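You operate a simulated robot arm through the tools that you are given. There is no shell and no other tool. Be economical: measure what you need, move in short steps, check, and stop when the job is done.

You are at the controls of a simulated robot arm. One attempt, no reset.

Task
Toast two slices from the rack on setting 4.
Fine: one run; leave them in the toaster, the loose slice where it is.

It is judged by the outcome, as a careful person would: the job done as asked, and still so three seconds after it is handed in. It fails if anything else is knocked over, pushed out of place, dropped, spilled or broken.

Robot
A 7-joint arm with a two-finger parallel gripper, fixed in place. Base frame: the origin is at the foot of the arm, x ahead of it, y to its left, z up; the work surface is at about z = 0.91. Lengths are in m, angles in degrees, forces in N, time in s.
With the tool pointing down near the work surface it reaches from about 0.24 to 0.68 m from the base axis. Its first joint turns from -66.0 to 66.0 degrees. Payload 2.4 kg.
Tool frame: the origin (TCP) lies between the finger pads and is the grasp point; the fingertips stand 0.03 m ahead of it; z points along the fingers, y is the line along which they close. The gripper opens to 0.094 m. The fingers are 0.028 m wide and 0.01 m thick; the gripper's body (0.05 by 0.096 m) begins 0.055 m behind the TCP.
Orientation is that of the tool frame in the base frame, as [roll, pitch, yaw] about the fixed x, y, z axes, in that order (R = Rz(yaw) Ry(pitch) Rx(roll)). With the fingers straight down and closing along the base's y, the tool's x points along the base's -x, its y along +y and its z along -z.

Tools
- The arm moves only by the tool apply_moves. Its argument "motion" is a list of rows, each an object (a shift or turn left out is 0, a gripper value left out holds the last) with "linear": the shift along the tool's x, y, z in units of 100 mm (1.0 is 100 mm), a list of three; "dr": the turn, a rotation vector about the tool's x, y, z in units of 90 degrees (1.0 is 90 degrees), a list of three. In form: [{"linear": [x, y, z], "dr": [wx, wy, wz]}, ...]. A call has 1 to 20 rows; each row is the pose to reach, as a shift and turn from the pose commanded when the call began, along the tool's axes at that moment. "gripper" is the opening, from 0 (shut) to 1 (fully open), set as the call begins (left out, the last holds). A call with a number of a shift or a turn outside -1 to 1 is refused whole. Rows are played at 5 a second. More than 0.05 m and 8.6 degrees between two rows, or a gripper value outside its range, and nothing of the call is played. Where a pose cannot be reached the arm comes as near as it can. A force on the tool above 40 N (or 10 N above the force at the start of the call, whichever is more), or a blocked arm, ends the call early, and 0.2 s more pass. Each finger travels about 0.153 m/s and halts on what it meets, pressing with about 40 N; the grip force reading is that of the motor and also rises with nothing between the fingers. The clock runs only during rows and for 0.2 s after the last one: add rows that repeat a pose to give the fingers time. The reply holds the time, the measured pose of the TCP, the force on the tool along the base axes, the opening and the grip force, in the units named above and with some noise, with the torque about the TCP (base axes, N m) and any sound that the robot's microphone picked up.
- Cameras (640 x 400 px; columns grow to the right, rows downward): "scene" is fixed at [0.0458, 0.4762, 1.4553]; the picture's right is [-0.69, -0.73, 0.00], its down [-0.33, 0.31, -0.89] and it looks along [0.65, -0.61, -0.45] (base axes); focal length 362 px, centre (320, 200). "wrist" rides on the gripper at [0.076, 0.014, -0.102] in the tool frame; the picture's right is [-0.18, 0.98, 0.00], its down [-0.75, -0.14, -0.64] and it looks along [-0.63, -0.12, 0.77] (tool axes); focal length 243 px, centre (320, 200). There is no depth. A picture from a camera that has moved, and an enlarged one, comes with that camera's place and axes in the base frame and with its lens.
- camera(camera): a new picture of that camera. It takes no simulated time.
- close_up(camera, box): a new picture of the part [left, top, right, bottom] of that camera's present view, enlarged. It takes no simulated time.
- sign_off(): hands the job in; it is judged then, once.

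Work in short steps. Places have to be worked out from the pictures, the camera data and where the tool is seen: move nearer, look again, correct. Check each grasp and each placing, and mend what went wrong. You have 120 turns and 84 pictures in all, those below and enlarged ones among them. Open the gripper and draw the arm clear of the work before you hand the job in, unless the task says otherwise; then end with one line.

The tools are called after "Call:" as a command line: name --argument value ..., lists and objects as JSON in quotes. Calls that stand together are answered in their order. apply_moves: Moves the arm, as the interface text tells. Its arguments: {"type":"object","properties":{"motion":{"type":"array"},"gripper":{"type":"number"}},"required":["motion"]} The other tools are called the same way: camera (camera) takes a picture; close_up (camera, box) takes an enlarged picture of a part of a camera's view; sign_off () hands the job in.

At the start:

```text
time_s: 0.0
eef_pos: [0.3612, 0.0352, 1.3164]
tool_rot: [-180.0, 0.0, 179.9]
contact_force: [-1.0, -0.3, -0.8]
wrist_torque: [-0.01, -0.01, -0.01]
width: 0.0941
finger_force: 0.1
```

scene: 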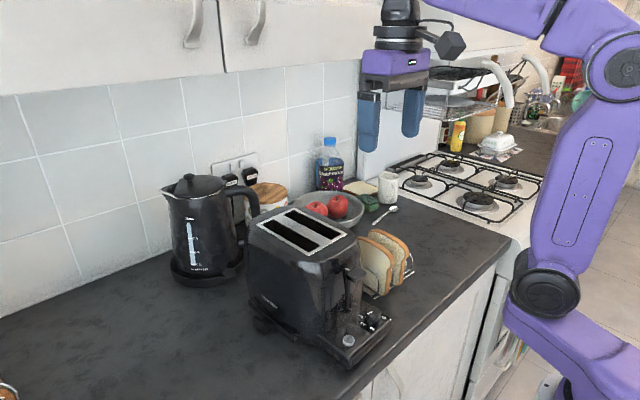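
wrist: 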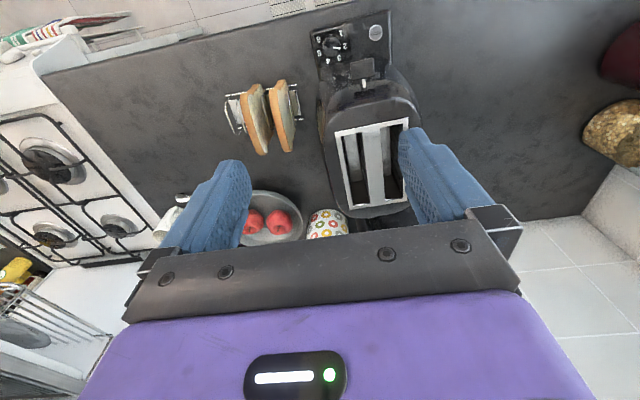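

I start with enlarged views of the toaster controls and the bread rack.

Call:
close_up --camera "scene" --box '[320, 160, 440, 380]'

Call:
close_up --camera "wrist" --box '[200, 0, 440, 240]'

Call:
close_up --camera "scene" --box '[310, 300, 410, 380]'

Call:
close_up --camera "scene" --box '[310, 120, 430, 240]'

```text
1.82 times, centred on (380, 270) of scene
camera zoom: at [0.0458, 0.4762, 1.4553], right [-0.69, -0.73, 0.0], down [-0.33, 0.31, -0.89], along [0.65, -0.61, -0.45], focal length 658 px, centre (211, 73)
```

zoom: 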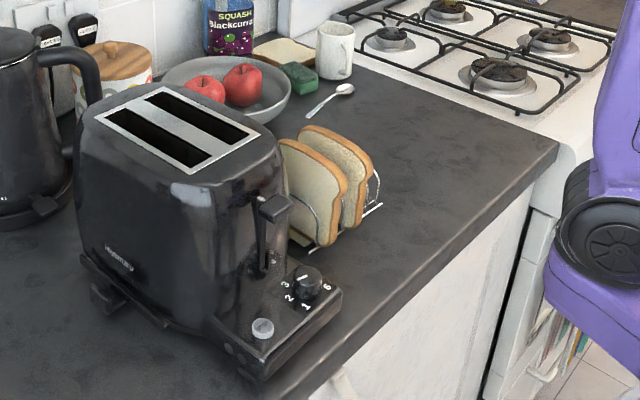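

```text
1.67 times, centred on (320, 120) of wrist
camera zoom: at [0.2842, 0.0494, 1.4179], right [0.18, 0.98, 0.0], down [0.75, -0.14, 0.64], along [0.63, -0.12, -0.77], focal length 404 px, centre (320, 333)
```

zoom: 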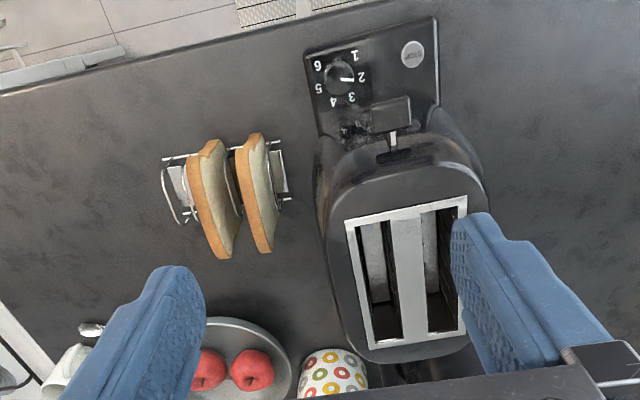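

```text
5.00 times, centred on (360, 340) of scene
camera zoom: at [0.0458, 0.4762, 1.4553], right [-0.69, -0.73, 0.0], down [-0.33, 0.31, -0.89], along [0.65, -0.61, -0.45], focal length 1808 px, centre (120, -500)
```

zoom: 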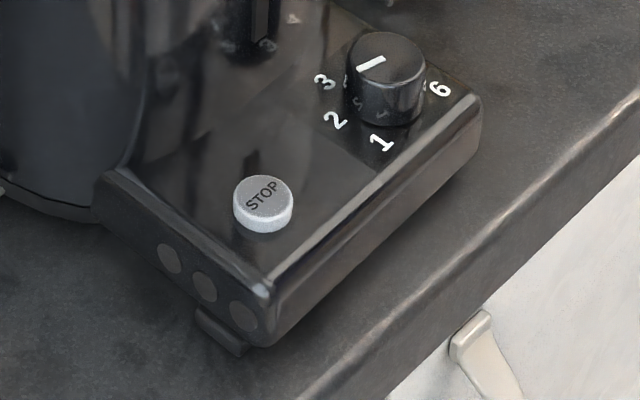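

```text
3.33 times, centred on (370, 180) of scene
camera zoom: at [0.0458, 0.4762, 1.4553], right [-0.69, -0.73, 0.0], down [-0.33, 0.31, -0.89], along [0.65, -0.61, -0.45], focal length 1205 px, centre (153, 267)
```

zoom: 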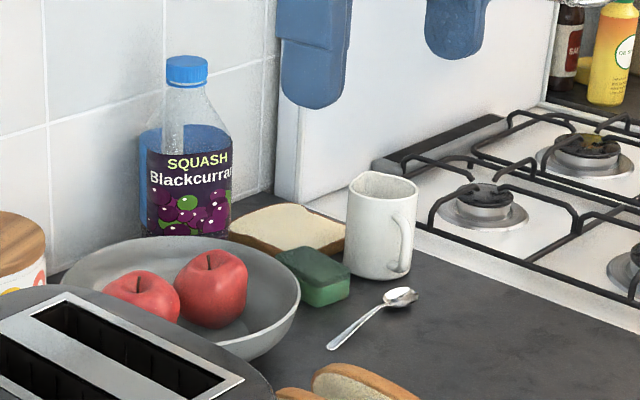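

The dial sits on a low ledge in front of the toaster at about (0.346, 0.056, 0.97). The lever is close by at about (0.365, 0.09, 1.06), and the dial mark reads about 2. I'll come down on the near side for a better look.

Call:
apply_moves --motion '[{"linear": [0.3, 0, 0.3]}, {"linear": [0.6, 0, 0.6]}, {"linear": [0.7, 0, 0.95]}, {"linear": [0.7, 0, 0.95]}]'

Call:
apply_moves --motion '[{"linear": [0, 0, 0.35]}, {"linear": [0, 0, 0.7]}, {"linear": [0, 0, 0.7]}]'

Call:
camera --camera "wrist"

Call:
close_up --camera "wrist" --box '[280, 60, 440, 160]'

```text
time_s: 1.0
eef_pos: [0.291, 0.0337, 1.2208]
tool_rot: [-179.9, 0.0, -180.0]
contact_force: [-0.9, -0.5, 0.0]
wrist_torque: [0.03, 0.0, 0.0]
width: 0.0941
finger_force: 0.0
```

```text
time_s: 1.8
eef_pos: [0.2901, 0.0347, 1.1524]
tool_rot: [180.0, 0.0, -180.0]
contact_force: [-0.1, 0.0, 1.0]
wrist_torque: [0.01, 0.03, -0.01]
width: 0.094
finger_force: 0.1
```

```text
77 pictures are left
camera wrist: at [0.2129, 0.0496, 1.2544], right [0.18, 0.98, 0.0], down [0.75, -0.14, 0.64], along [0.63, -0.12, -0.77], focal length 243 px, centre (320, 200)
```

wrist: 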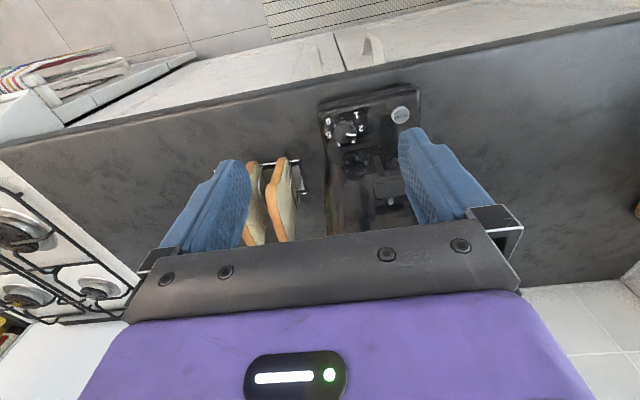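

```text
4.00 times, centred on (360, 110) of wrist
camera zoom: at [0.2129, 0.0496, 1.2544], right [0.18, 0.98, 0.0], down [0.75, -0.14, 0.64], along [0.63, -0.12, -0.77], focal length 970 px, centre (160, 560)
```

zoom: 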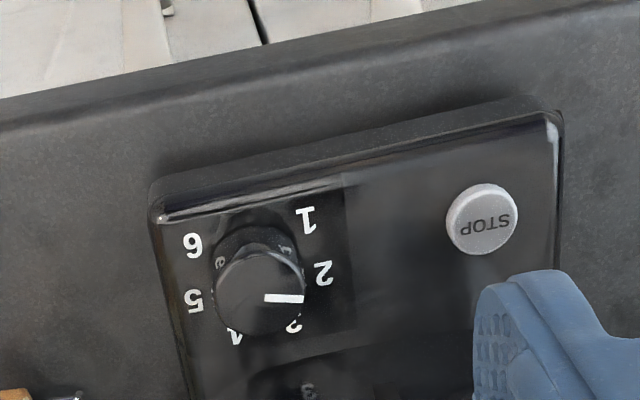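

The mark points at 2 and the labels are about 50° apart, so 4 is roughly 100° clockwise from above. The lever overhangs the dial, so I'll check its clearance.

Call:
close_up --camera "wrist" --box '[300, 90, 460, 250]'

Call:
close_up --camera "scene" --box '[320, 230, 420, 350]'

```text
2.50 times, centred on (380, 170) of wrist
camera zoom: at [0.2129, 0.0496, 1.2544], right [0.18, 0.98, 0.0], down [0.75, -0.14, 0.64], along [0.63, -0.12, -0.77], focal length 606 px, centre (170, 275)
```

zoom: 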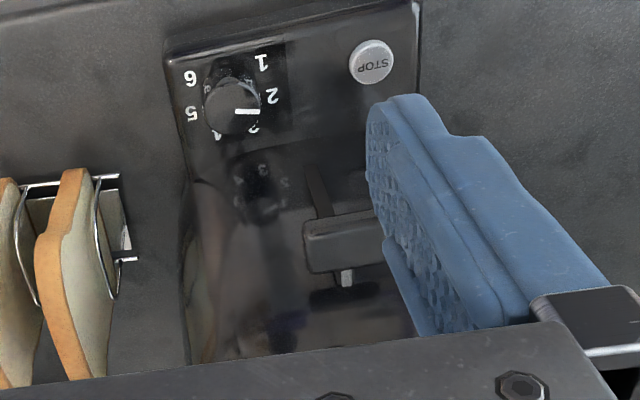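

```text
3.33 times, centred on (370, 290) of scene
camera zoom: at [0.0458, 0.4762, 1.4553], right [-0.69, -0.73, 0.0], down [-0.33, 0.31, -0.89], along [0.65, -0.61, -0.45], focal length 1205 px, centre (153, -100)
```

zoom: 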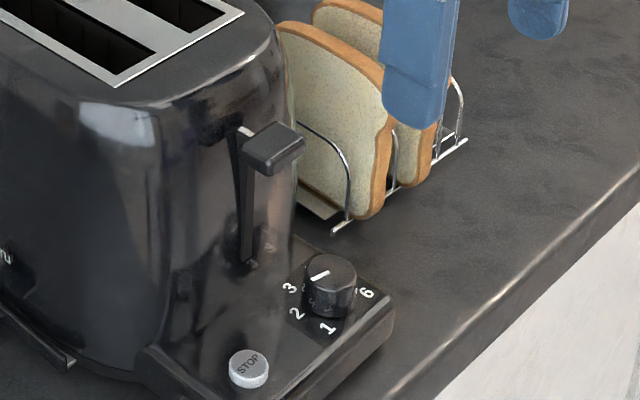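

The handle's near corner is at about (0.356, 0.077, 1.064). I'll half-close the gripper, turn it +50° about vertical, then tilt it 25° so its body leans away from the lever.

Call:
apply_moves --motion '[{"dr": [0, 0, -0.0926]}, {"dr": [0, 0, -0.1852]}, {"dr": [0, 0, -0.2778]}, {"dr": [0, 0, -0.3704]}, {"dr": [0, 0, -0.463]}, {"dr": [0, 0, -0.5556]}, {"dr": [0, 0, -0.5556]}]' --gripper 0.5

Call:
apply_moves --motion '[{"dr": [0, -0.0926, 0]}, {"dr": [0, -0.1852, 0]}, {"dr": [0, -0.2778, 0]}, {"dr": [0, -0.2778, 0]}]'

```text
time_s: 3.4
eef_pos: [0.2912, 0.0338, 1.1507]
tool_rot: [180.0, 0.0, -129.9]
contact_force: [-0.7, 0.7, 0.2]
wrist_torque: [0.01, 0.04, 0.01]
width: 0.0471
finger_force: 0.1
```

```text
time_s: 4.4
eef_pos: [0.2929, 0.0335, 1.152]
tool_rot: [180.0, 25.0, -130.0]
contact_force: [-1.1, -0.7, -0.6]
wrist_torque: [-0.03, 0.02, 0.01]
width: 0.047
finger_force: 0.2
```

Now I'll move over the dial and stop about 2 cm above it to check.

Call:
apply_moves --motion '[{"linear": [-0.069, -0.144, 0.31]}, {"linear": [-0.138, -0.289, 0.617]}, {"linear": [-0.138, -0.289, 0.617]}]'

Call:
apply_moves --motion '[{"linear": [0.114, 0, 0.245]}, {"linear": [0.229, 0, 0.489]}, {"linear": [0.343, 0, 0.734]}, {"linear": [0.343, 0, 0.734]}]'

Call:
camera --camera "wrist"

Call:
close_up --camera "scene" --box '[280, 200, 440, 380]'

```text
time_s: 5.2
eef_pos: [0.3362, 0.0444, 1.1009]
tool_rot: [-179.9, 24.9, -130.0]
contact_force: [-0.1, -0.1, -0.1]
wrist_torque: [0.03, -0.02, 0.01]
width: 0.0471
finger_force: 0.1
```

```text
time_s: 6.2
eef_pos: [0.3376, 0.0458, 1.0208]
tool_rot: [-179.8, 25.0, -130.0]
contact_force: [0.4, 0.4, 0.8]
wrist_torque: [-0.01, 0.0, -0.01]
width: 0.0469
finger_force: 0.1
```

```text
73 pictures are left
camera wrist: at [0.2534, -0.0304, 1.0803], right [-0.65, 0.76, 0.08], down [0.37, 0.22, 0.9], along [0.67, 0.61, -0.43], focal length 243 px, centre (320, 200)
```

wrist: 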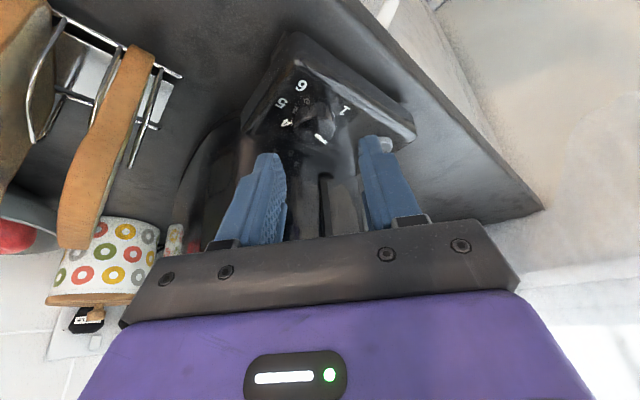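

```text
2.22 times, centred on (360, 290) of scene
camera zoom: at [0.0458, 0.4762, 1.4553], right [-0.69, -0.73, 0.0], down [-0.33, 0.31, -0.89], along [0.65, -0.61, -0.45], focal length 804 px, centre (231, 0)
```

zoom: 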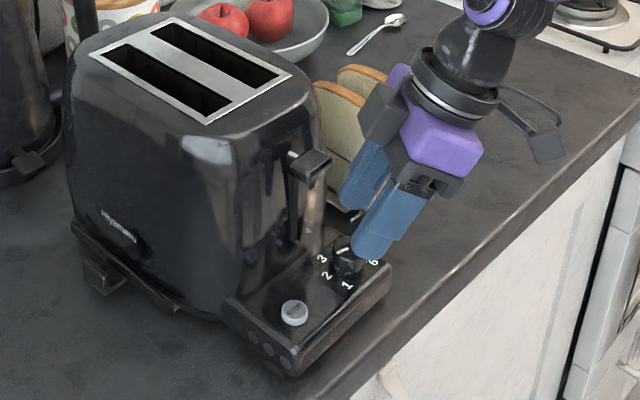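

The dial is centred between the fingers, and the bread and lever are clear. I'll lower 35 mm, then close on the dial.

Call:
apply_moves --motion '[{"linear": [0.05, 0, 0.106]}, {"linear": [0.1, 0, 0.212]}, {"linear": [0.148, 0, 0.317]}, {"linear": [0.148, 0, 0.317]}]'

Call:
close_up --camera "scene" --box '[330, 270, 410, 350]'

Call:
close_up --camera "wrist" --box '[220, 60, 440, 240]'

```text
time_s: 7.2
eef_pos: [0.3399, 0.0443, 0.9854]
tool_rot: [-180.0, 25.0, -130.0]
contact_force: [0.6, -0.1, 0.1]
wrist_torque: [0.0, -0.02, 0.02]
width: 0.0468
finger_force: 0.0
```

```text
5.00 times, centred on (370, 310) of scene
camera zoom: at [0.0458, 0.4762, 1.4553], right [-0.69, -0.73, 0.0], down [-0.33, 0.31, -0.89], along [0.65, -0.61, -0.45], focal length 1808 px, centre (70, -350)
```

zoom: 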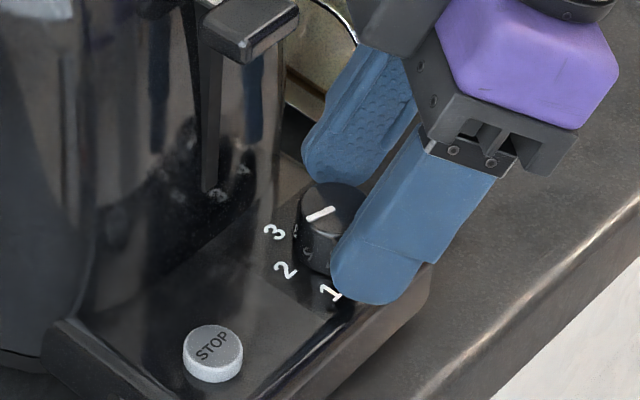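

```text
2.22 times, centred on (330, 150) of wrist
camera zoom: at [0.2553, -0.031, 1.0452], right [-0.65, 0.76, 0.08], down [0.37, 0.22, 0.9], along [0.67, 0.61, -0.43], focal length 539 px, centre (298, 311)
```

zoom: 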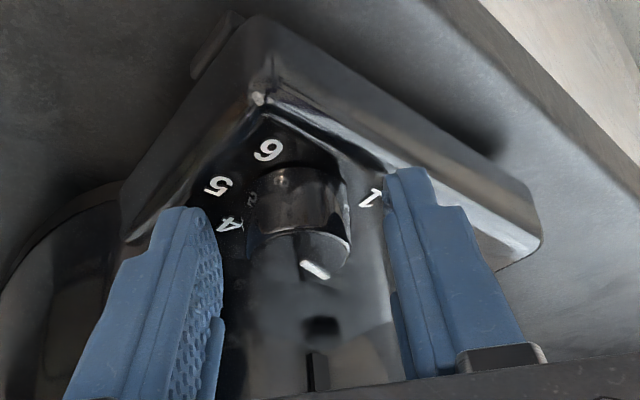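

The fingers straddle the dial without touching the ledge, so I'll close on it.

Call:
apply_moves --motion '[{"linear": [0, 0, 0]}, {"linear": [0, 0, 0]}, {"linear": [0, 0, 0]}]' --gripper 0.0

```text
time_s: 8.0
eef_pos: [0.3397, 0.0452, 0.9852]
tool_rot: [180.0, 25.0, -130.1]
contact_force: [6.1, -2.8, 0.1]
wrist_torque: [-0.08, -0.06, -0.06]
width: 0.0293
finger_force: 40.2
```

The grip reads 29 mm on the dial. I'll turn it 50° clockwise about its own axis.

Call:
apply_moves --motion '[{"linear": [-0.0012, 0.0184, 0.0006], "dr": [0.0392, 0, 0.0839]}, {"linear": [-0.0048, 0.0364, 0.0023], "dr": [0.0783, 0, 0.1678]}, {"linear": [-0.0108, 0.0537, 0.005], "dr": [0.1175, 0, 0.2517]}, {"linear": [-0.0189, 0.0698, 0.0088], "dr": [0.1567, 0, 0.3355]}, {"linear": [-0.0291, 0.0844, 0.0136], "dr": [0.1958, 0, 0.4194]}, {"linear": [-0.0411, 0.0973, 0.0192], "dr": [0.235, 0, 0.5033]}, {"linear": [-0.0411, 0.0973, 0.0192], "dr": [0.235, 0, 0.5033]}]'

Call:
close_up --camera "scene" --box '[330, 270, 410, 350]'

```text
time_s: 9.6
eef_pos: [0.3356, 0.0552, 0.9846]
tool_rot: [180.0, 25.1, 179.7]
contact_force: [5.9, -2.6, 33.0]
wrist_torque: [-0.13, -0.83, -0.04]
width: 0.0293
finger_force: 40.0
```

```text
5.00 times, centred on (370, 310) of scene
camera zoom: at [0.0456, 0.4761, 1.4553], right [-0.69, -0.73, 0.0], down [-0.33, 0.31, -0.89], along [0.65, -0.61, -0.45], focal length 1808 px, centre (70, -350)
```

zoom: 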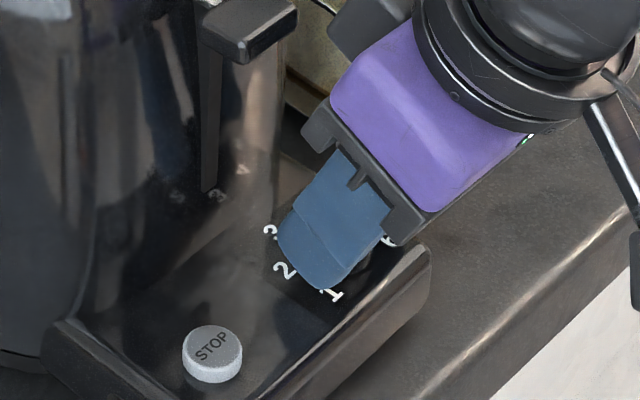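

The turn followed, but there is 33 N upward, probably a fingertip corner on the ledge. I'll open, lift 6 mm and look.

Call:
apply_moves --motion '[{"linear": [0, 0, 0]}, {"linear": [0.025, 0, -0.054]}, {"linear": [0.025, 0, -0.054]}]' --gripper 0.5

Call:
close_up --camera "wrist" --box '[220, 60, 440, 240]'

Call:
close_up --camera "scene" --box '[330, 270, 410, 350]'

```text
time_s: 10.4
eef_pos: [0.33, 0.0551, 0.9877]
tool_rot: [-179.9, 25.0, 179.9]
contact_force: [-0.4, -0.4, 0.1]
wrist_torque: [-0.04, 0.01, -0.01]
width: 0.0471
finger_force: 0.0
```

```text
2.22 times, centred on (330, 150) of wrist
camera zoom: at [0.2151, 0.0703, 1.0481], right [0.17, 0.98, 0.08], down [0.41, -0.14, 0.9], along [0.9, -0.12, -0.43], focal length 539 px, centre (298, 311)
```

zoom: 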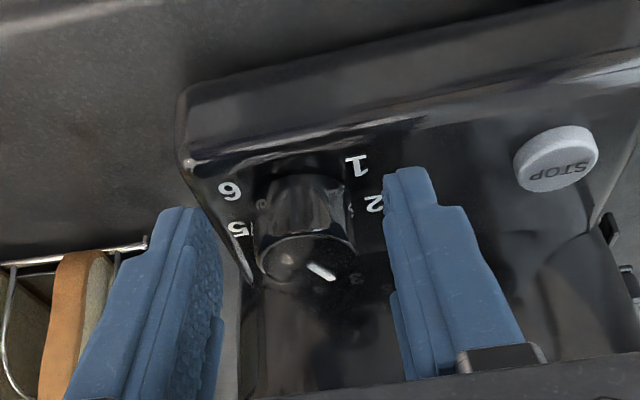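

```text
5.00 times, centred on (370, 310) of scene
camera zoom: at [0.0458, 0.4762, 1.4553], right [-0.69, -0.73, 0.0], down [-0.33, 0.31, -0.89], along [0.65, -0.61, -0.45], focal length 1808 px, centre (70, -350)
```

zoom: 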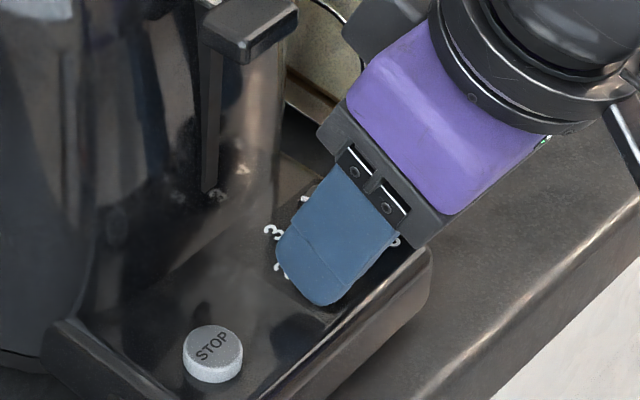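

The mark now points at 3 (about 28–30° from +x). I'll swing the open gripper back 50°, then grip again slightly higher.

Call:
apply_moves --motion '[{"linear": [-0.043, 0, 0.02]}, {"linear": [-0.0435, -0.018, 0.0203], "dr": [-0.0392, 0, -0.0839]}, {"linear": [-0.0471, -0.036, 0.022], "dr": [-0.0783, 0, -0.1678]}, {"linear": [-0.0535, -0.054, 0.025], "dr": [-0.1175, 0, -0.2517]}, {"linear": [-0.0616, -0.07, 0.0288], "dr": [-0.1567, 0, -0.3355]}, {"linear": [-0.0716, -0.084, 0.0334], "dr": [-0.1958, 0, -0.4194]}, {"linear": [-0.0834, -0.097, 0.0389], "dr": [-0.235, 0, -0.5033]}, {"linear": [-0.0749, -0.097, 0.057], "dr": [-0.235, 0, -0.5033]}, {"linear": [-0.0749, -0.097, 0.057], "dr": [-0.235, 0, -0.5033]}]'

Call:
apply_moves --motion '[{"linear": [0, 0, 0]}, {"linear": [0, 0, 0]}, {"linear": [0, 0, 0]}]' --gripper 0.0

```text
time_s: 12.4
eef_pos: [0.3389, 0.0462, 0.9865]
tool_rot: [-180.0, 25.0, -130.0]
contact_force: [0.0, -0.2, -0.9]
wrist_torque: [-0.01, -0.04, -0.03]
width: 0.0467
finger_force: 0.0
```

```text
time_s: 13.2
eef_pos: [0.3407, 0.0456, 0.9847]
tool_rot: [-179.9, 25.0, -130.1]
contact_force: [7.9, -1.2, -0.5]
wrist_torque: [-0.22, -0.42, -0.09]
width: 0.0292
finger_force: 40.0
```

It has gripped again at 29 mm, so I'll turn a further 53° clockwise.

Call:
apply_moves --motion '[{"linear": [-0.0012, 0.0184, 0.0006], "dr": [0.0392, 0, 0.0839]}, {"linear": [-0.0048, 0.0364, 0.0023], "dr": [0.0783, 0, 0.1678]}, {"linear": [-0.0108, 0.0537, 0.005], "dr": [0.1175, 0, 0.2517]}, {"linear": [-0.0189, 0.0698, 0.0088], "dr": [0.1567, 0, 0.3355]}, {"linear": [-0.0291, 0.0844, 0.0136], "dr": [0.1958, 0, 0.4194]}, {"linear": [-0.0411, 0.0973, 0.0192], "dr": [0.235, 0, 0.5033]}, {"linear": [-0.0458, 0.1014, 0.0214], "dr": [0.2491, 0, 0.5335]}, {"linear": [-0.0458, 0.1014, 0.0214], "dr": [0.2491, 0, 0.5335]}]'

Call:
apply_moves --motion '[{"linear": [0, 0, 0]}, {"linear": [0, 0, 0]}, {"linear": [-0.1, 0, -0.22]}, {"linear": [-0.15, 0, -0.33]}, {"linear": [-0.15, 0, -0.33]}]' --gripper 0.5

Call:
close_up --camera "wrist" --box '[220, 60, 440, 240]'

```text
time_s: 15.0
eef_pos: [0.3338, 0.056, 0.9869]
tool_rot: [-179.9, 25.0, 177.0]
contact_force: [-2.9, -1.0, 4.2]
wrist_torque: [-0.03, 0.15, 0.01]
width: 0.0289
finger_force: 40.0
```

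```text
time_s: 16.2
eef_pos: [0.334, 0.0558, 1.0222]
tool_rot: [180.0, 25.0, 177.0]
contact_force: [0.1, -0.2, -0.3]
wrist_torque: [0.0, 0.0, -0.01]
width: 0.0469
finger_force: 0.1
```

```text
2.22 times, centred on (330, 150) of wrist
camera zoom: at [0.2207, 0.0775, 1.0823], right [0.22, 0.97, 0.08], down [0.4, -0.16, 0.9], along [0.89, -0.17, -0.43], focal length 539 px, centre (298, 311)
```

zoom: 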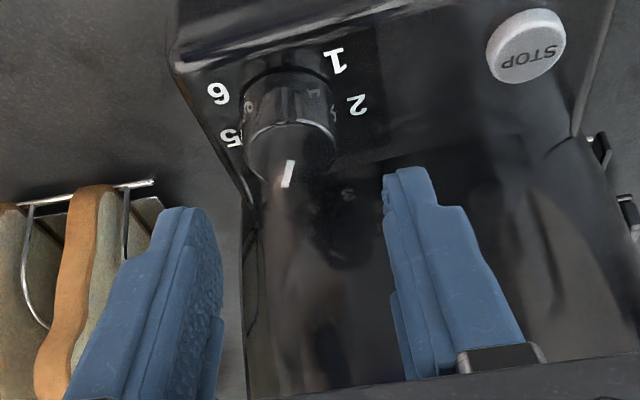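

The mark now points at about −21 to −23°, which is 4. I'll back away from the lever, rise, and straighten the tool.

Call:
apply_moves --motion '[{"linear": [0.272, 0, -0.127]}, {"linear": [0.1, 0, -0.5]}, {"linear": [-0.109, 0, -0.942]}, {"linear": [-0.109, 0, -0.942]}]'

Call:
apply_moves --motion '[{"dr": [0, 0.0926, 0]}, {"dr": [0, 0.1852, 0]}, {"dr": [0, 0.2778, 0]}, {"dr": [0, 0.2778, 0]}]'

Call:
apply_moves --motion '[{"linear": [0, -0.3, -0.3], "dr": [0, 0, -0.033]}, {"linear": [0, -0.6, -0.6], "dr": [0, 0, -0.033]}, {"linear": [-0.3, -0.9, -0.9], "dr": [0, 0, -0.033]}, {"linear": [-0.5, -0.98, -0.98], "dr": [0, 0, -0.033]}, {"linear": [-0.5, -0.98, -0.98], "dr": [0, 0, -0.033]}]' --gripper 0.6

Call:
camera --camera "wrist"

Call:
close_up --camera "scene" --box '[330, 220, 430, 340]'

```text
time_s: 17.2
eef_pos: [0.3035, 0.057, 1.1117]
tool_rot: [-180.0, 25.0, 176.9]
contact_force: [-0.1, 0.4, 0.0]
wrist_torque: [-0.01, -0.01, 0.03]
width: 0.0471
finger_force: 0.0
```

```text
time_s: 18.2
eef_pos: [0.3034, 0.0561, 1.1108]
tool_rot: [-179.9, 16.7, 176.9]
contact_force: [-0.1, -0.2, -0.7]
wrist_torque: [-0.03, -0.01, 0.0]
width: 0.0466
finger_force: 0.1
out of reach, approached as far as the arm can: row 2, 3, 4
```

```text
refused: row 3 steps farther than a row can; nothing moved
```

```text
65 pictures are left
camera wrist: at [0.2009, 0.0767, 1.1874], right [0.23, 0.97, 0.05], down [0.53, -0.17, 0.83], along [0.82, -0.16, -0.55], focal length 243 px, centre (320, 200)
```

wrist: 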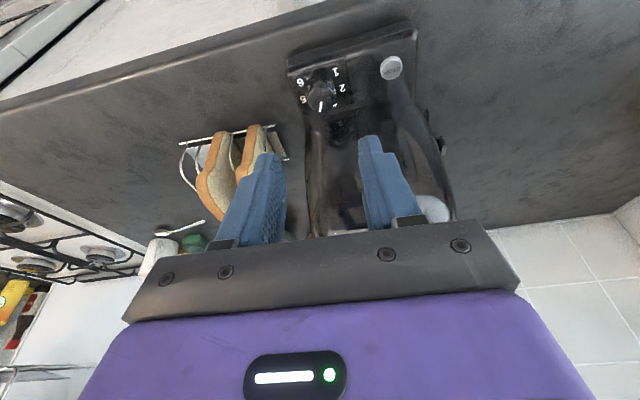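

```text
3.33 times, centred on (380, 280) of scene
camera zoom: at [0.0458, 0.4762, 1.4553], right [-0.69, -0.73, 0.0], down [-0.33, 0.31, -0.89], along [0.65, -0.61, -0.45], focal length 1205 px, centre (120, -67)
```

zoom: 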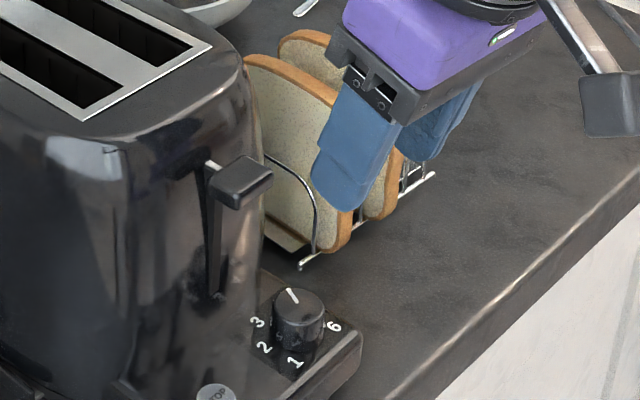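

The dial shows 4. The straightening stopped at 16.7° of tilt because of reach, so I'll rise and move toward the rack first, then finish it.

Call:
apply_moves --motion '[{"linear": [-0.1, 0, -0.3]}, {"linear": [-0.2, -0.2, -0.6]}, {"linear": [-0.4, -0.5, -0.78]}, {"linear": [-0.55, -0.9, -0.78]}, {"linear": [-0.55, -0.9, -0.78]}]' --gripper 0.6

Call:
apply_moves --motion '[{"dr": [0, 0.0926, 0]}, {"dr": [0, 0.1852, 0]}, {"dr": [0, 0.1852, 0]}]'

```text
time_s: 19.4
eef_pos: [0.3129, -0.0082, 1.186]
tool_rot: [-176.7, 19.7, 177.1]
contact_force: [0.3, 0.0, 0.1]
wrist_torque: [-0.03, -0.02, 0.02]
width: 0.0564
finger_force: 0.0
out of reach, approached as far as the arm can: row 1, 2, 3, 4, 5
```

```text
time_s: 20.2
eef_pos: [0.3112, -0.0063, 1.1609]
tool_rot: [-168.9, 10.6, 177.1]
contact_force: [0.4, -0.5, 0.1]
wrist_torque: [0.04, -0.01, -0.03]
width: 0.0562
finger_force: 0.0
out of reach, approached as far as the arm can: row 1, 2, 3
```

The arm seems to be up against a joint limit, so I'll check how it is posed.

Call:
camera --camera "scene"

```text
63 pictures are left
```

scene: 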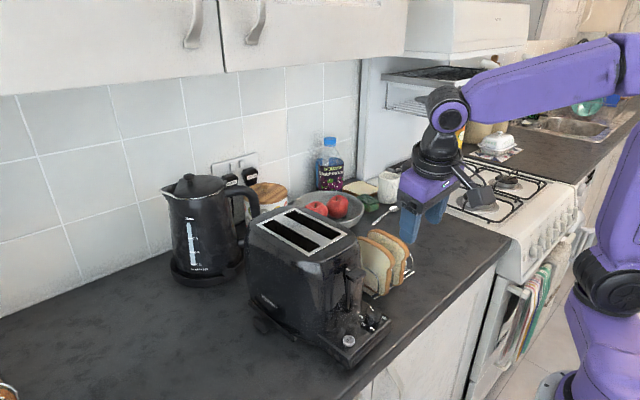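

The elbow has drifted to one side. I'll move forward and up into more comfortable reach and check the pose there.

Call:
apply_moves --motion '[{"linear": [-0.1, 0, -0.4]}, {"linear": [-0.4, 0, -0.5]}, {"linear": [-0.7, 0, -0.5]}, {"linear": [-0.9, 0, -0.5]}, {"linear": [-0.9, 0, -0.5]}]'

```text
time_s: 21.4
eef_pos: [0.3925, -0.0016, 1.2255]
tool_rot: [-168.0, 11.2, 177.2]
contact_force: [0.0, 0.8, -0.7]
wrist_torque: [-0.01, 0.02, 0.0]
width: 0.0566
finger_force: 0.0
```

Here it is reachable again, so I'll bring the tool back to vertical with yaw 180.

Call:
apply_moves --motion '[{"dr": [-0.045, 0.041, -0.015]}, {"dr": [-0.09, 0.083, -0.03]}, {"dr": [-0.133, 0.124, -0.044]}, {"dr": [-0.133, 0.124, -0.044]}]'

Call:
camera --camera "wrist"

Call:
camera --camera "scene"

```text
time_s: 22.4
eef_pos: [0.3915, -0.0001, 1.2253]
tool_rot: [-167.9, 11.2, 177.3]
contact_force: [-0.5, 0.0, 0.9]
wrist_torque: [0.0, -0.01, 0.0]
width: 0.0563
finger_force: 0.1
out of reach, approached as far as the arm can: row 1, 2, 3, 4
```

```text
62 pictures are left
camera wrist: at [0.2993, 0.0397, 1.3059], right [0.27, 0.95, -0.16], down [0.61, -0.04, 0.79], along [0.75, -0.31, -0.59], focal length 243 px, centre (320, 200)
```

wrist: 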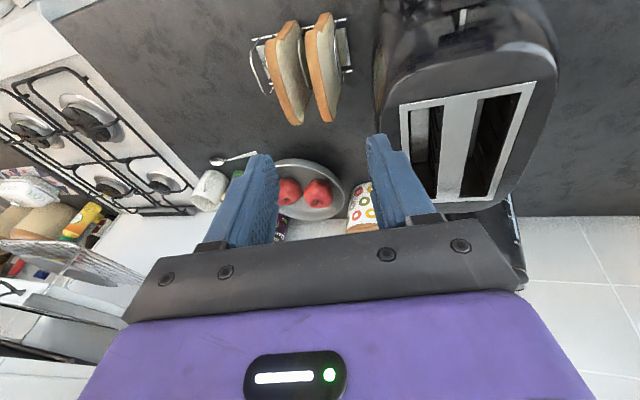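

```text
61 pictures are left
```

scene: 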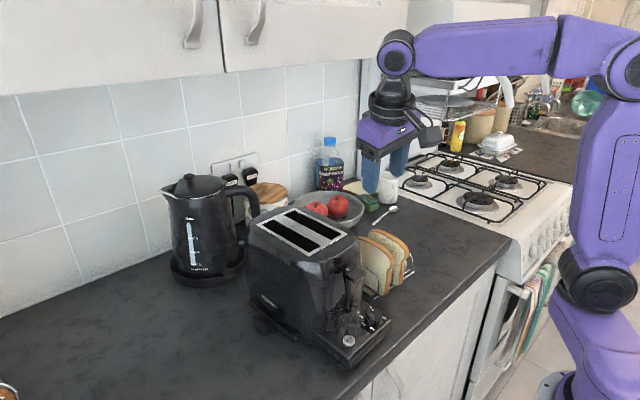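

Some wrist joint is at its stop. I'll test whether yawing the other way, as the tool was before, frees it.

Call:
apply_moves --motion '[{"dr": [0, 0, -0.09]}, {"dr": [0, 0, -0.18]}, {"dr": [0, 0, -0.27]}, {"dr": [0, 0, -0.36]}, {"dr": [0, 0, -0.36]}]'

```text
time_s: 23.6
eef_pos: [0.3886, 0.0025, 1.2235]
tool_rot: [-164.3, 4.5, -156.2]
contact_force: [-0.6, -0.7, 0.4]
wrist_torque: [0.0, 0.01, -0.03]
width: 0.0565
finger_force: 0.0
out of reach, approached as far as the arm can: row 4, 5
```

Call:
apply_moves --motion '[{"dr": [-0.06, 0.02, 0]}, {"dr": [-0.12, 0.035, 0]}, {"dr": [-0.175, 0.05, 0]}, {"dr": [-0.175, 0.05, 0]}]'

```text
time_s: 24.6
eef_pos: [0.3888, 0.0028, 1.2244]
tool_rot: [-164.3, 4.6, -156.3]
contact_force: [0.3, -1.0, -0.3]
wrist_torque: [-0.01, 0.02, 0.02]
width: 0.0563
finger_force: 0.1
out of reach, approached as far as the arm can: row 1, 2, 3, 4
```

It is still stuck. I suspect the base joint has swung too far to −y, so I'll move up and toward +y over free space to unwind it.

Call:
apply_moves --motion '[{"linear": [-0.2, 0.14, -0.3]}, {"linear": [-0.4, 0.27, -0.6]}, {"linear": [-0.6, 0.4, -0.82]}, {"linear": [-0.825, 0.546, -0.82]}, {"linear": [-0.825, 0.546, -0.82]}]'

Call:
apply_moves --motion '[{"dr": [-0.06, 0.02, 0]}, {"dr": [-0.12, 0.035, 0]}, {"dr": [-0.175, 0.05, 0]}, {"dr": [-0.175, 0.05, 0]}]'

Call:
camera --camera "scene"

```text
time_s: 25.8
eef_pos: [0.4287, 0.1007, 1.2954]
tool_rot: [-164.3, 4.6, -156.4]
contact_force: [-0.1, -0.5, 0.2]
wrist_torque: [0.0, 0.02, -0.02]
width: 0.0565
finger_force: 0.0
```

```text
time_s: 26.8
eef_pos: [0.4291, 0.1004, 1.2961]
tool_rot: [-164.2, 4.6, -156.4]
contact_force: [0.0, -0.6, 0.1]
wrist_torque: [-0.01, -0.01, 0.01]
width: 0.0564
finger_force: 0.2
out of reach, approached as far as the arm can: row 1, 2, 3, 4
```

```text
60 pictures are left
```

scene: 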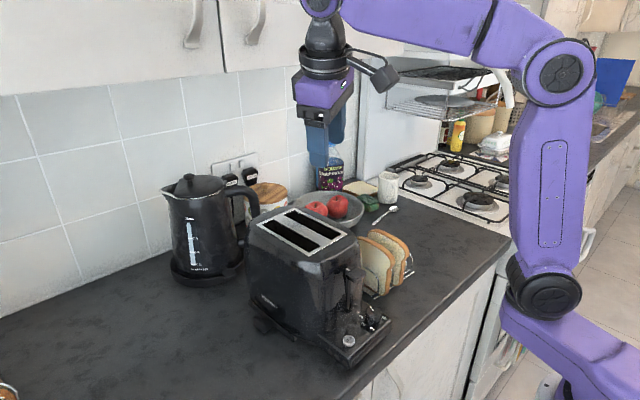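

Translation works but orientation is stuck. I'll extend the arm outward to change the wrist bend while straightening.

Call:
apply_moves --motion '[{"linear": [-0.25, -0.3, 0]}, {"linear": [-0.55, -0.6, 0]}, {"linear": [-0.55, -0.82, 0]}, {"linear": [-0.55, -0.82, 0], "dr": [-0.06, 0.02, 0]}, {"linear": [-0.55, -0.82, 0], "dr": [-0.12, 0.035, 0]}, {"linear": [-0.55, -0.82, 0], "dr": [-0.175, 0.05, 0]}, {"linear": [-0.55, -0.82, 0], "dr": [-0.175, 0.05, 0]}]'

```text
time_s: 28.4
eef_pos: [0.4518, 0.1058, 1.3012]
tool_rot: [-165.9, 3.8, -157.7]
contact_force: [0.4, 0.0, -0.1]
wrist_torque: [0.03, 0.03, -0.03]
width: 0.0564
finger_force: 0.0
out of reach, approached as far as the arm can: row 1, 2, 3, 4, 5, 6, 7
```

The −y direction is blocked at this yaw, so I'll unwind yaw the other way, back past 180, and see what frees up.

Call:
apply_moves --motion '[{"dr": [0, 0, 0.09]}, {"dr": [0, 0, 0.18]}, {"dr": [0, 0, 0.27]}, {"dr": [0, 0, 0.36]}, {"dr": [0, 0, 0.45]}, {"dr": [0, 0, 0.45]}]'

Call:
apply_moves --motion '[{"dr": [-0.05, 0, 0]}, {"dr": [-0.1, 0, 0]}, {"dr": [-0.1, 0, 0]}]'

Call:
apply_moves --motion '[{"dr": [0, 0.05, 0]}, {"dr": [0, 0.1, 0]}, {"dr": [0, 0.1, 0]}]'

```text
time_s: 29.8
eef_pos: [0.4549, 0.1042, 1.3018]
tool_rot: [-171.8, 12.2, 162.2]
contact_force: [-0.7, 0.6, -0.1]
wrist_torque: [0.01, 0.0, 0.02]
width: 0.0564
finger_force: 0.1
```

```text
time_s: 30.6
eef_pos: [0.4505, 0.1156, 1.3023]
tool_rot: [-177.9, 16.2, 162.2]
contact_force: [0.1, -0.7, -0.1]
wrist_torque: [0.02, -0.01, -0.02]
width: 0.056
finger_force: 0.0
out of reach, approached as far as the arm can: row 1, 2, 3
```

```text
time_s: 31.4
eef_pos: [0.4477, 0.1201, 1.3024]
tool_rot: [-173.8, 13.3, 162.4]
contact_force: [0.9, -0.6, -0.1]
wrist_torque: [-0.06, 0.0, 0.02]
width: 0.0565
finger_force: 0.0
out of reach, approached as far as the arm can: row 1, 2, 3
```

The tool keeps about 15° of residual lean, as if the wrist bend is at its limit with the elbow swung low. Going further out and a bit lower should relieve it.

Call:
apply_moves --motion '[{"linear": [-0.3, -0.07, 0.2]}, {"linear": [-0.6, -0.15, 0.42]}, {"linear": [-0.92, -0.226, 0.65]}, {"linear": [-0.92, -0.226, 0.65]}]'

Call:
apply_moves --motion '[{"dr": [-0.03, 0.07, 0]}, {"dr": [-0.06, 0.14, 0]}, {"dr": [-0.06, 0.14, 0]}]'

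Call:
camera --camera "scene"

```text
time_s: 32.4
eef_pos: [0.5405, 0.0624, 1.2593]
tool_rot: [-173.1, 14.0, 162.6]
contact_force: [0.4, -0.2, 0.7]
wrist_torque: [0.0, 0.01, 0.0]
width: 0.0564
finger_force: 0.0
```

```text
time_s: 33.2
eef_pos: [0.5377, 0.0598, 1.2639]
tool_rot: [-169.1, 9.9, 162.5]
contact_force: [-0.2, 0.8, -0.2]
wrist_torque: [0.0, 0.02, 0.01]
width: 0.0565
finger_force: 0.2
out of reach, approached as far as the arm can: row 1, 2, 3
```

```text
59 pictures are left
```

scene: 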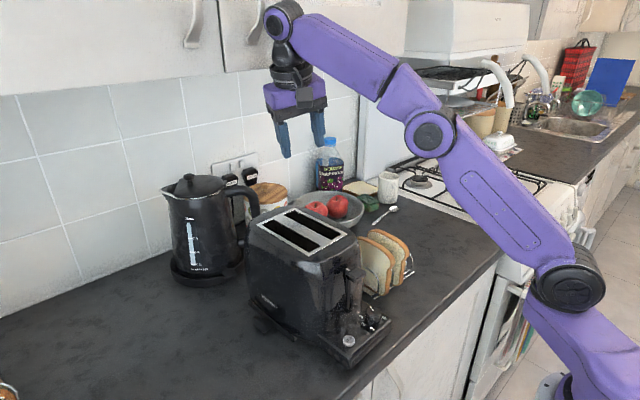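

The elbow is low and to the side when extended. I'll return toward the starting position, where vertical worked, and straighten there.

Call:
apply_moves --motion '[{"linear": [0.38, -0.22, -0.16]}, {"linear": [0.763, -0.455, -0.327]}, {"linear": [0.763, -0.455, -0.327]}]'

Call:
apply_moves --motion '[{"linear": [0.38, -0.22, -0.16]}, {"linear": [0.763, -0.455, -0.327]}, {"linear": [0.763, -0.455, -0.327]}]'

Call:
camera --camera "scene"

```text
time_s: 34.0
eef_pos: [0.4441, 0.0475, 1.2914]
tool_rot: [-169.1, 9.9, 162.5]
contact_force: [-0.8, -0.3, 0.9]
wrist_torque: [0.01, 0.0, -0.01]
width: 0.0564
finger_force: 0.1
```

```text
time_s: 34.8
eef_pos: [0.3544, 0.036, 1.3204]
tool_rot: [-168.6, 10.3, 162.6]
contact_force: [0.2, 0.5, 0.9]
wrist_torque: [0.01, 0.0, 0.0]
width: 0.0563
finger_force: 0.0
```

```text
58 pictures are left
```

scene: 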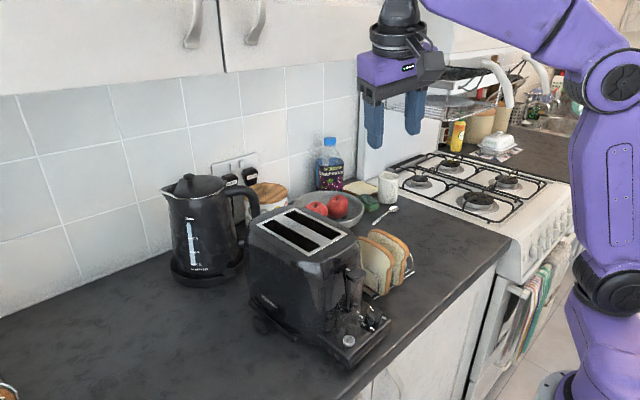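

Call:
apply_moves --motion '[{"dr": [-0.04, 0.04, 0]}, {"dr": [-0.08, 0.08, 0]}, {"dr": [-0.127, 0.114, 0]}, {"dr": [-0.127, 0.114, 0]}]'

Call:
apply_moves --motion '[{"linear": [0, 0.4, 0]}, {"linear": [0, 0.8, 0]}, {"linear": [0, 1.0, 0]}, {"linear": [0, 1.0, 0]}]'

Call:
apply_moves --motion '[{"dr": [-0.04, 0.04, 0]}, {"dr": [-0.08, 0.08, 0]}, {"dr": [-0.127, 0.114, 0]}, {"dr": [-0.127, 0.114, 0]}]'

```text
time_s: 35.8
eef_pos: [0.3558, 0.036, 1.32]
tool_rot: [-168.7, 10.3, 162.6]
contact_force: [0.2, -1.0, -0.2]
wrist_torque: [0.0, 0.0, 0.0]
width: 0.0566
finger_force: 0.0
out of reach, approached as far as the arm can: row 1, 2, 3, 4
```

```text
time_s: 36.8
eef_pos: [0.3864, 0.1281, 1.3056]
tool_rot: [-168.6, 10.6, 162.6]
contact_force: [0.1, 1.0, -0.5]
wrist_torque: [0.0, 0.01, -0.01]
width: 0.0567
finger_force: 0.0
```

```text
time_s: 37.8
eef_pos: [0.3865, 0.1302, 1.304]
tool_rot: [-173.5, 13.1, 162.3]
contact_force: [0.0, -1.0, -0.5]
wrist_torque: [-0.02, 0.0, -0.02]
width: 0.0565
finger_force: 0.0
out of reach, approached as far as the arm can: row 1, 2, 3, 4
```

The residual lean stays toward azimuth ~130° whatever the yaw, so two joints are jammed at their stops. I'll back away from the stop by leaning further, extend, and try straightening there.

Call:
apply_moves --motion '[{"dr": [0.06, -0.06, 0]}, {"dr": [0.12, -0.12, 0]}, {"dr": [0.18, -0.18, 0]}, {"dr": [0.18, -0.18, 0]}]'

Call:
apply_moves --motion '[{"linear": [-0.4, 0, 0.1]}, {"linear": [-0.8, 0, 0.2]}, {"linear": [-0.8, 0, 0.2]}]'

Call:
apply_moves --motion '[{"dr": [-0.06, 0.06, 0]}, {"dr": [-0.12, 0.12, 0]}, {"dr": [-0.18, 0.18, 0]}, {"dr": [-0.24, 0.24, 0]}, {"dr": [-0.3, 0.3, 0]}, {"dr": [-0.3, 0.3, 0]}]'

Call:
camera --camera "scene"

```text
time_s: 38.8
eef_pos: [0.3859, 0.1314, 1.3028]
tool_rot: [-155.5, 28.8, 166.8]
contact_force: [0.3, 0.2, -0.2]
wrist_torque: [-0.01, 0.01, -0.02]
width: 0.0565
finger_force: 0.1
```

```text
time_s: 39.6
eef_pos: [0.4615, 0.1051, 1.3249]
tool_rot: [-155.7, 28.7, 167.0]
contact_force: [0.7, -0.3, -0.3]
wrist_torque: [0.03, -0.01, 0.03]
width: 0.0565
finger_force: 0.1
```

```text
time_s: 41.0
eef_pos: [0.4598, 0.1047, 1.3255]
tool_rot: [-173.5, 13.3, 162.4]
contact_force: [-1.5, 0.6, -0.1]
wrist_torque: [0.0, 0.0, 0.0]
width: 0.0562
finger_force: 0.0
out of reach, approached as far as the arm can: row 4, 5, 6
```

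```text
57 pictures are left
```

scene: 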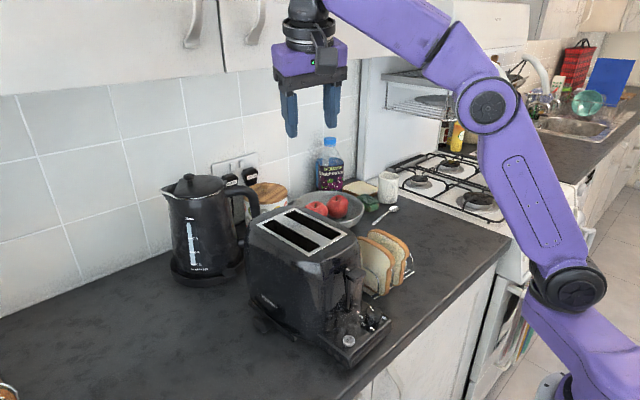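

The scene shows the base joint twisted toward −y compared with the start. I'll retrace the path that worked: lean 25° toward −x, go low near the dial side, yaw back +50°, then straighten there.

Call:
apply_moves --motion '[{"dr": [-0.024, -0.043, -0.053]}, {"dr": [-0.048, -0.086, -0.106]}, {"dr": [-0.072, -0.13, -0.16]}, {"dr": [-0.072, -0.13, -0.16]}]'

```text
time_s: 42.0
eef_pos: [0.4606, 0.1041, 1.3264]
tool_rot: [-174.7, 23.5, 178.9]
contact_force: [0.2, 0.3, 0.1]
wrist_torque: [0.0, 0.0, 0.01]
width: 0.0562
finger_force: 0.0
```

Trying the yaw back here first, since this is open space.

Call:
apply_moves --motion '[{"dr": [-0.0392, 0.008, -0.0839]}, {"dr": [-0.0783, 0.016, -0.1678]}, {"dr": [-0.1175, 0.024, -0.2517]}, {"dr": [-0.1567, 0.032, -0.3355]}, {"dr": [-0.1958, 0.04, -0.4194]}, {"dr": [-0.235, 0.048, -0.5033]}, {"dr": [-0.235, 0.048, -0.5033]}]'

```text
time_s: 43.6
eef_pos: [0.4186, 0.17, 1.3422]
tool_rot: [-169.0, 19.2, -147.6]
contact_force: [0.1, -0.1, 0.5]
wrist_torque: [-0.03, 0.0, -0.01]
width: 0.0566
finger_force: 0.1
out of reach, approached as far as the arm can: row 2, 3, 4, 5, 6, 7
```

The lean limit is the same here. The low position by the dial allowed this rotation before, so I'll square the yaw and go back there.

Call:
apply_moves --motion '[{"dr": [0, 0, 0.08]}, {"dr": [0, 0, 0.16]}, {"dr": [0, 0, 0.24]}, {"dr": [0, 0, 0.319]}, {"dr": [0, 0, 0.319]}]'

Call:
apply_moves --motion '[{"linear": [0.3, -0.3, 0]}, {"linear": [0.6, -0.6, 0]}, {"linear": [0.9, -0.95, 0]}, {"linear": [0.9, -0.95, 0]}]'

```text
time_s: 44.8
eef_pos: [0.4165, 0.1738, 1.3436]
tool_rot: [179.9, 22.0, -178.4]
contact_force: [-0.9, 0.6, -0.6]
wrist_torque: [-0.02, 0.03, -0.01]
width: 0.0564
finger_force: 0.0
```

```text
time_s: 45.8
eef_pos: [0.3262, 0.0869, 1.3032]
tool_rot: [180.0, 22.3, -178.3]
contact_force: [-0.5, 0.2, -0.7]
wrist_torque: [0.01, 0.01, 0.03]
width: 0.0565
finger_force: 0.0
out of reach, approached as far as the arm can: row 1, 2, 3, 4
```

Call:
apply_moves --motion '[{"linear": [0.17, -0.1, 0.41]}, {"linear": [0.34, -0.2, 0.83]}, {"linear": [0.34, -0.3, 0.83]}]'

Call:
apply_moves --motion '[{"linear": [0.17, 0, 0.41]}, {"linear": [0.38, 0, 0.9]}, {"linear": [0.38, 0, 0.9]}]'

Call:
apply_moves --motion '[{"dr": [-0.0346, 0, -0.0858]}, {"dr": [-0.0693, 0, -0.1716]}, {"dr": [-0.104, 0, -0.2575]}, {"dr": [-0.1386, 0, -0.3434]}, {"dr": [-0.1733, 0, -0.4292]}, {"dr": [-0.208, 0, -0.5151]}, {"dr": [-0.208, 0, -0.5151]}]'

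```text
time_s: 46.6
eef_pos: [0.3267, 0.0581, 1.2155]
tool_rot: [180.0, 22.3, -178.2]
contact_force: [0.2, -0.4, -0.5]
wrist_torque: [-0.04, 0.02, -0.01]
width: 0.0566
finger_force: 0.1
```

```text
refused: row 2 steps farther than a row can; nothing moved
```

```text
time_s: 48.2
eef_pos: [0.3226, 0.0663, 1.1902]
tool_rot: [-166.2, 23.3, -134.1]
contact_force: [0.3, 0.6, -0.7]
wrist_torque: [0.0, -0.03, -0.01]
width: 0.0566
finger_force: 0.0
out of reach, approached as far as the arm can: row 1, 2, 3, 4, 5, 6, 7
```

Lower down the limit relaxes. I'll lower another 9 cm on the −x/−y side, clear of the lever, and finish the rotation.

Call:
apply_moves --motion '[{"linear": [0.25, 0.01, 0.22]}, {"linear": [0.5, 0.02, 0.44]}, {"linear": [0.748, 0.026, 0.671]}, {"linear": [0.748, 0.026, 0.671]}]'

Call:
apply_moves --motion '[{"dr": [-0.05, 0, -0.013]}, {"dr": [-0.1, -0.01, -0.026]}, {"dr": [-0.15, -0.02, -0.04]}, {"dr": [-0.15, -0.02, -0.04]}]'

```text
time_s: 49.2
eef_pos: [0.2996, 0.0262, 1.1002]
tool_rot: [-166.3, 23.3, -134.1]
contact_force: [0.7, -0.8, 0.1]
wrist_torque: [-0.02, -0.02, 0.03]
width: 0.0565
finger_force: 0.0
```

```text
time_s: 50.2
eef_pos: [0.2914, 0.0398, 1.0919]
tool_rot: [-169.3, 23.2, -132.5]
contact_force: [0.2, -0.1, 0.2]
wrist_torque: [-0.02, -0.01, 0.04]
width: 0.0562
finger_force: 0.0
out of reach, approached as far as the arm can: row 1, 2, 3, 4
```

Call:
apply_moves --motion '[{"linear": [-0.01, -0.05, 0.27]}, {"linear": [-0.025, -0.1, 0.55]}, {"linear": [-0.037, -0.148, 0.819]}, {"linear": [-0.037, -0.148, 0.819]}]' --gripper 0.5

Call:
apply_moves --motion '[{"dr": [-0.04, 0, -0.013]}, {"dr": [-0.08, -0.01, -0.02]}, {"dr": [-0.12, -0.02, -0.03]}, {"dr": [-0.12, -0.02, -0.03]}]'

```text
time_s: 51.2
eef_pos: [0.336, 0.044, 1.0189]
tool_rot: [-169.2, 23.1, -132.6]
contact_force: [-0.1, 0.2, -0.3]
wrist_torque: [0.0, 0.01, 0.04]
width: 0.0472
finger_force: 0.0
```

```text
time_s: 52.2
eef_pos: [0.299, 0.0856, 0.9953]
tool_rot: [-175.9, 25.1, -128.9]
contact_force: [0.3, 0.8, -0.5]
wrist_torque: [-0.02, -0.01, -0.02]
width: 0.047
finger_force: 0.1
out of reach, approached as far as the arm can: row 1, 2, 3, 4
```

The fit improves when the tool shifts toward −x/+y, so the free region is on that side. I'll lift straight up first, then move to +y over the empty counter beside the toaster.

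Call:
apply_moves --motion '[{"linear": [-0.14, -0.02, -0.3]}, {"linear": [-0.28, -0.04, -0.6]}, {"linear": [-0.423, -0.063, -0.904]}, {"linear": [-0.423, -0.063, -0.904]}]'

Call:
apply_moves --motion '[{"linear": [-0.25, 0.22, 0.1]}, {"linear": [-0.5, 0.45, 0.2]}, {"linear": [-0.704, 0.65, 0.28]}, {"linear": [-0.704, 0.65, 0.28]}]'

Call:
apply_moves --motion '[{"dr": [-0.04, 0.09, 0]}, {"dr": [-0.05, 0.18, 0]}, {"dr": [-0.05, 0.27, 0]}, {"dr": [-0.05, 0.27, 0]}]'

Call:
camera --camera "scene"

```text
time_s: 53.4
eef_pos: [0.28, 0.1147, 1.1067]
tool_rot: [165.4, 28.0, -141.0]
contact_force: [0.3, -0.8, 1.0]
wrist_torque: [-0.01, 0.0, 0.01]
width: 0.0471
finger_force: 0.0
out of reach, approached as far as the arm can: row 1, 2, 3
stopped in row 4: the arm was blocked; the commanded pose is now the measured one
```

```text
time_s: 54.4
eef_pos: [0.2864, 0.2112, 1.1306]
tool_rot: [165.4, 28.0, -141.1]
contact_force: [-0.3, 0.2, -0.1]
wrist_torque: [-0.02, 0.0, 0.02]
width: 0.0472
finger_force: 0.0
```

```text
refused: row 1 steps farther than a row can; nothing moved
```

```text
56 pictures are left
```

scene: 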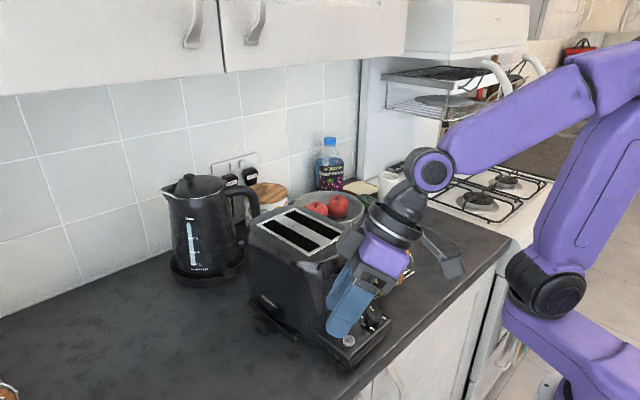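

The arm slipped past the limit and now leans toward −y, with no contact force and nothing disturbed. I'll straighten it here.

Call:
apply_moves --motion '[{"dr": [0.04, 0.078, 0.01]}, {"dr": [0.08, 0.156, 0.02]}, {"dr": [0.12, 0.234, 0.03]}, {"dr": [0.162, 0.311, 0.04]}, {"dr": [0.162, 0.311, 0.04]}]'

```text
time_s: 55.6
eef_pos: [0.2869, 0.21, 1.1306]
tool_rot: [-179.7, -0.1, -141.2]
contact_force: [-0.8, 0.1, 0.0]
wrist_torque: [-0.03, 0.0, 0.05]
width: 0.0471
finger_force: 0.0
```

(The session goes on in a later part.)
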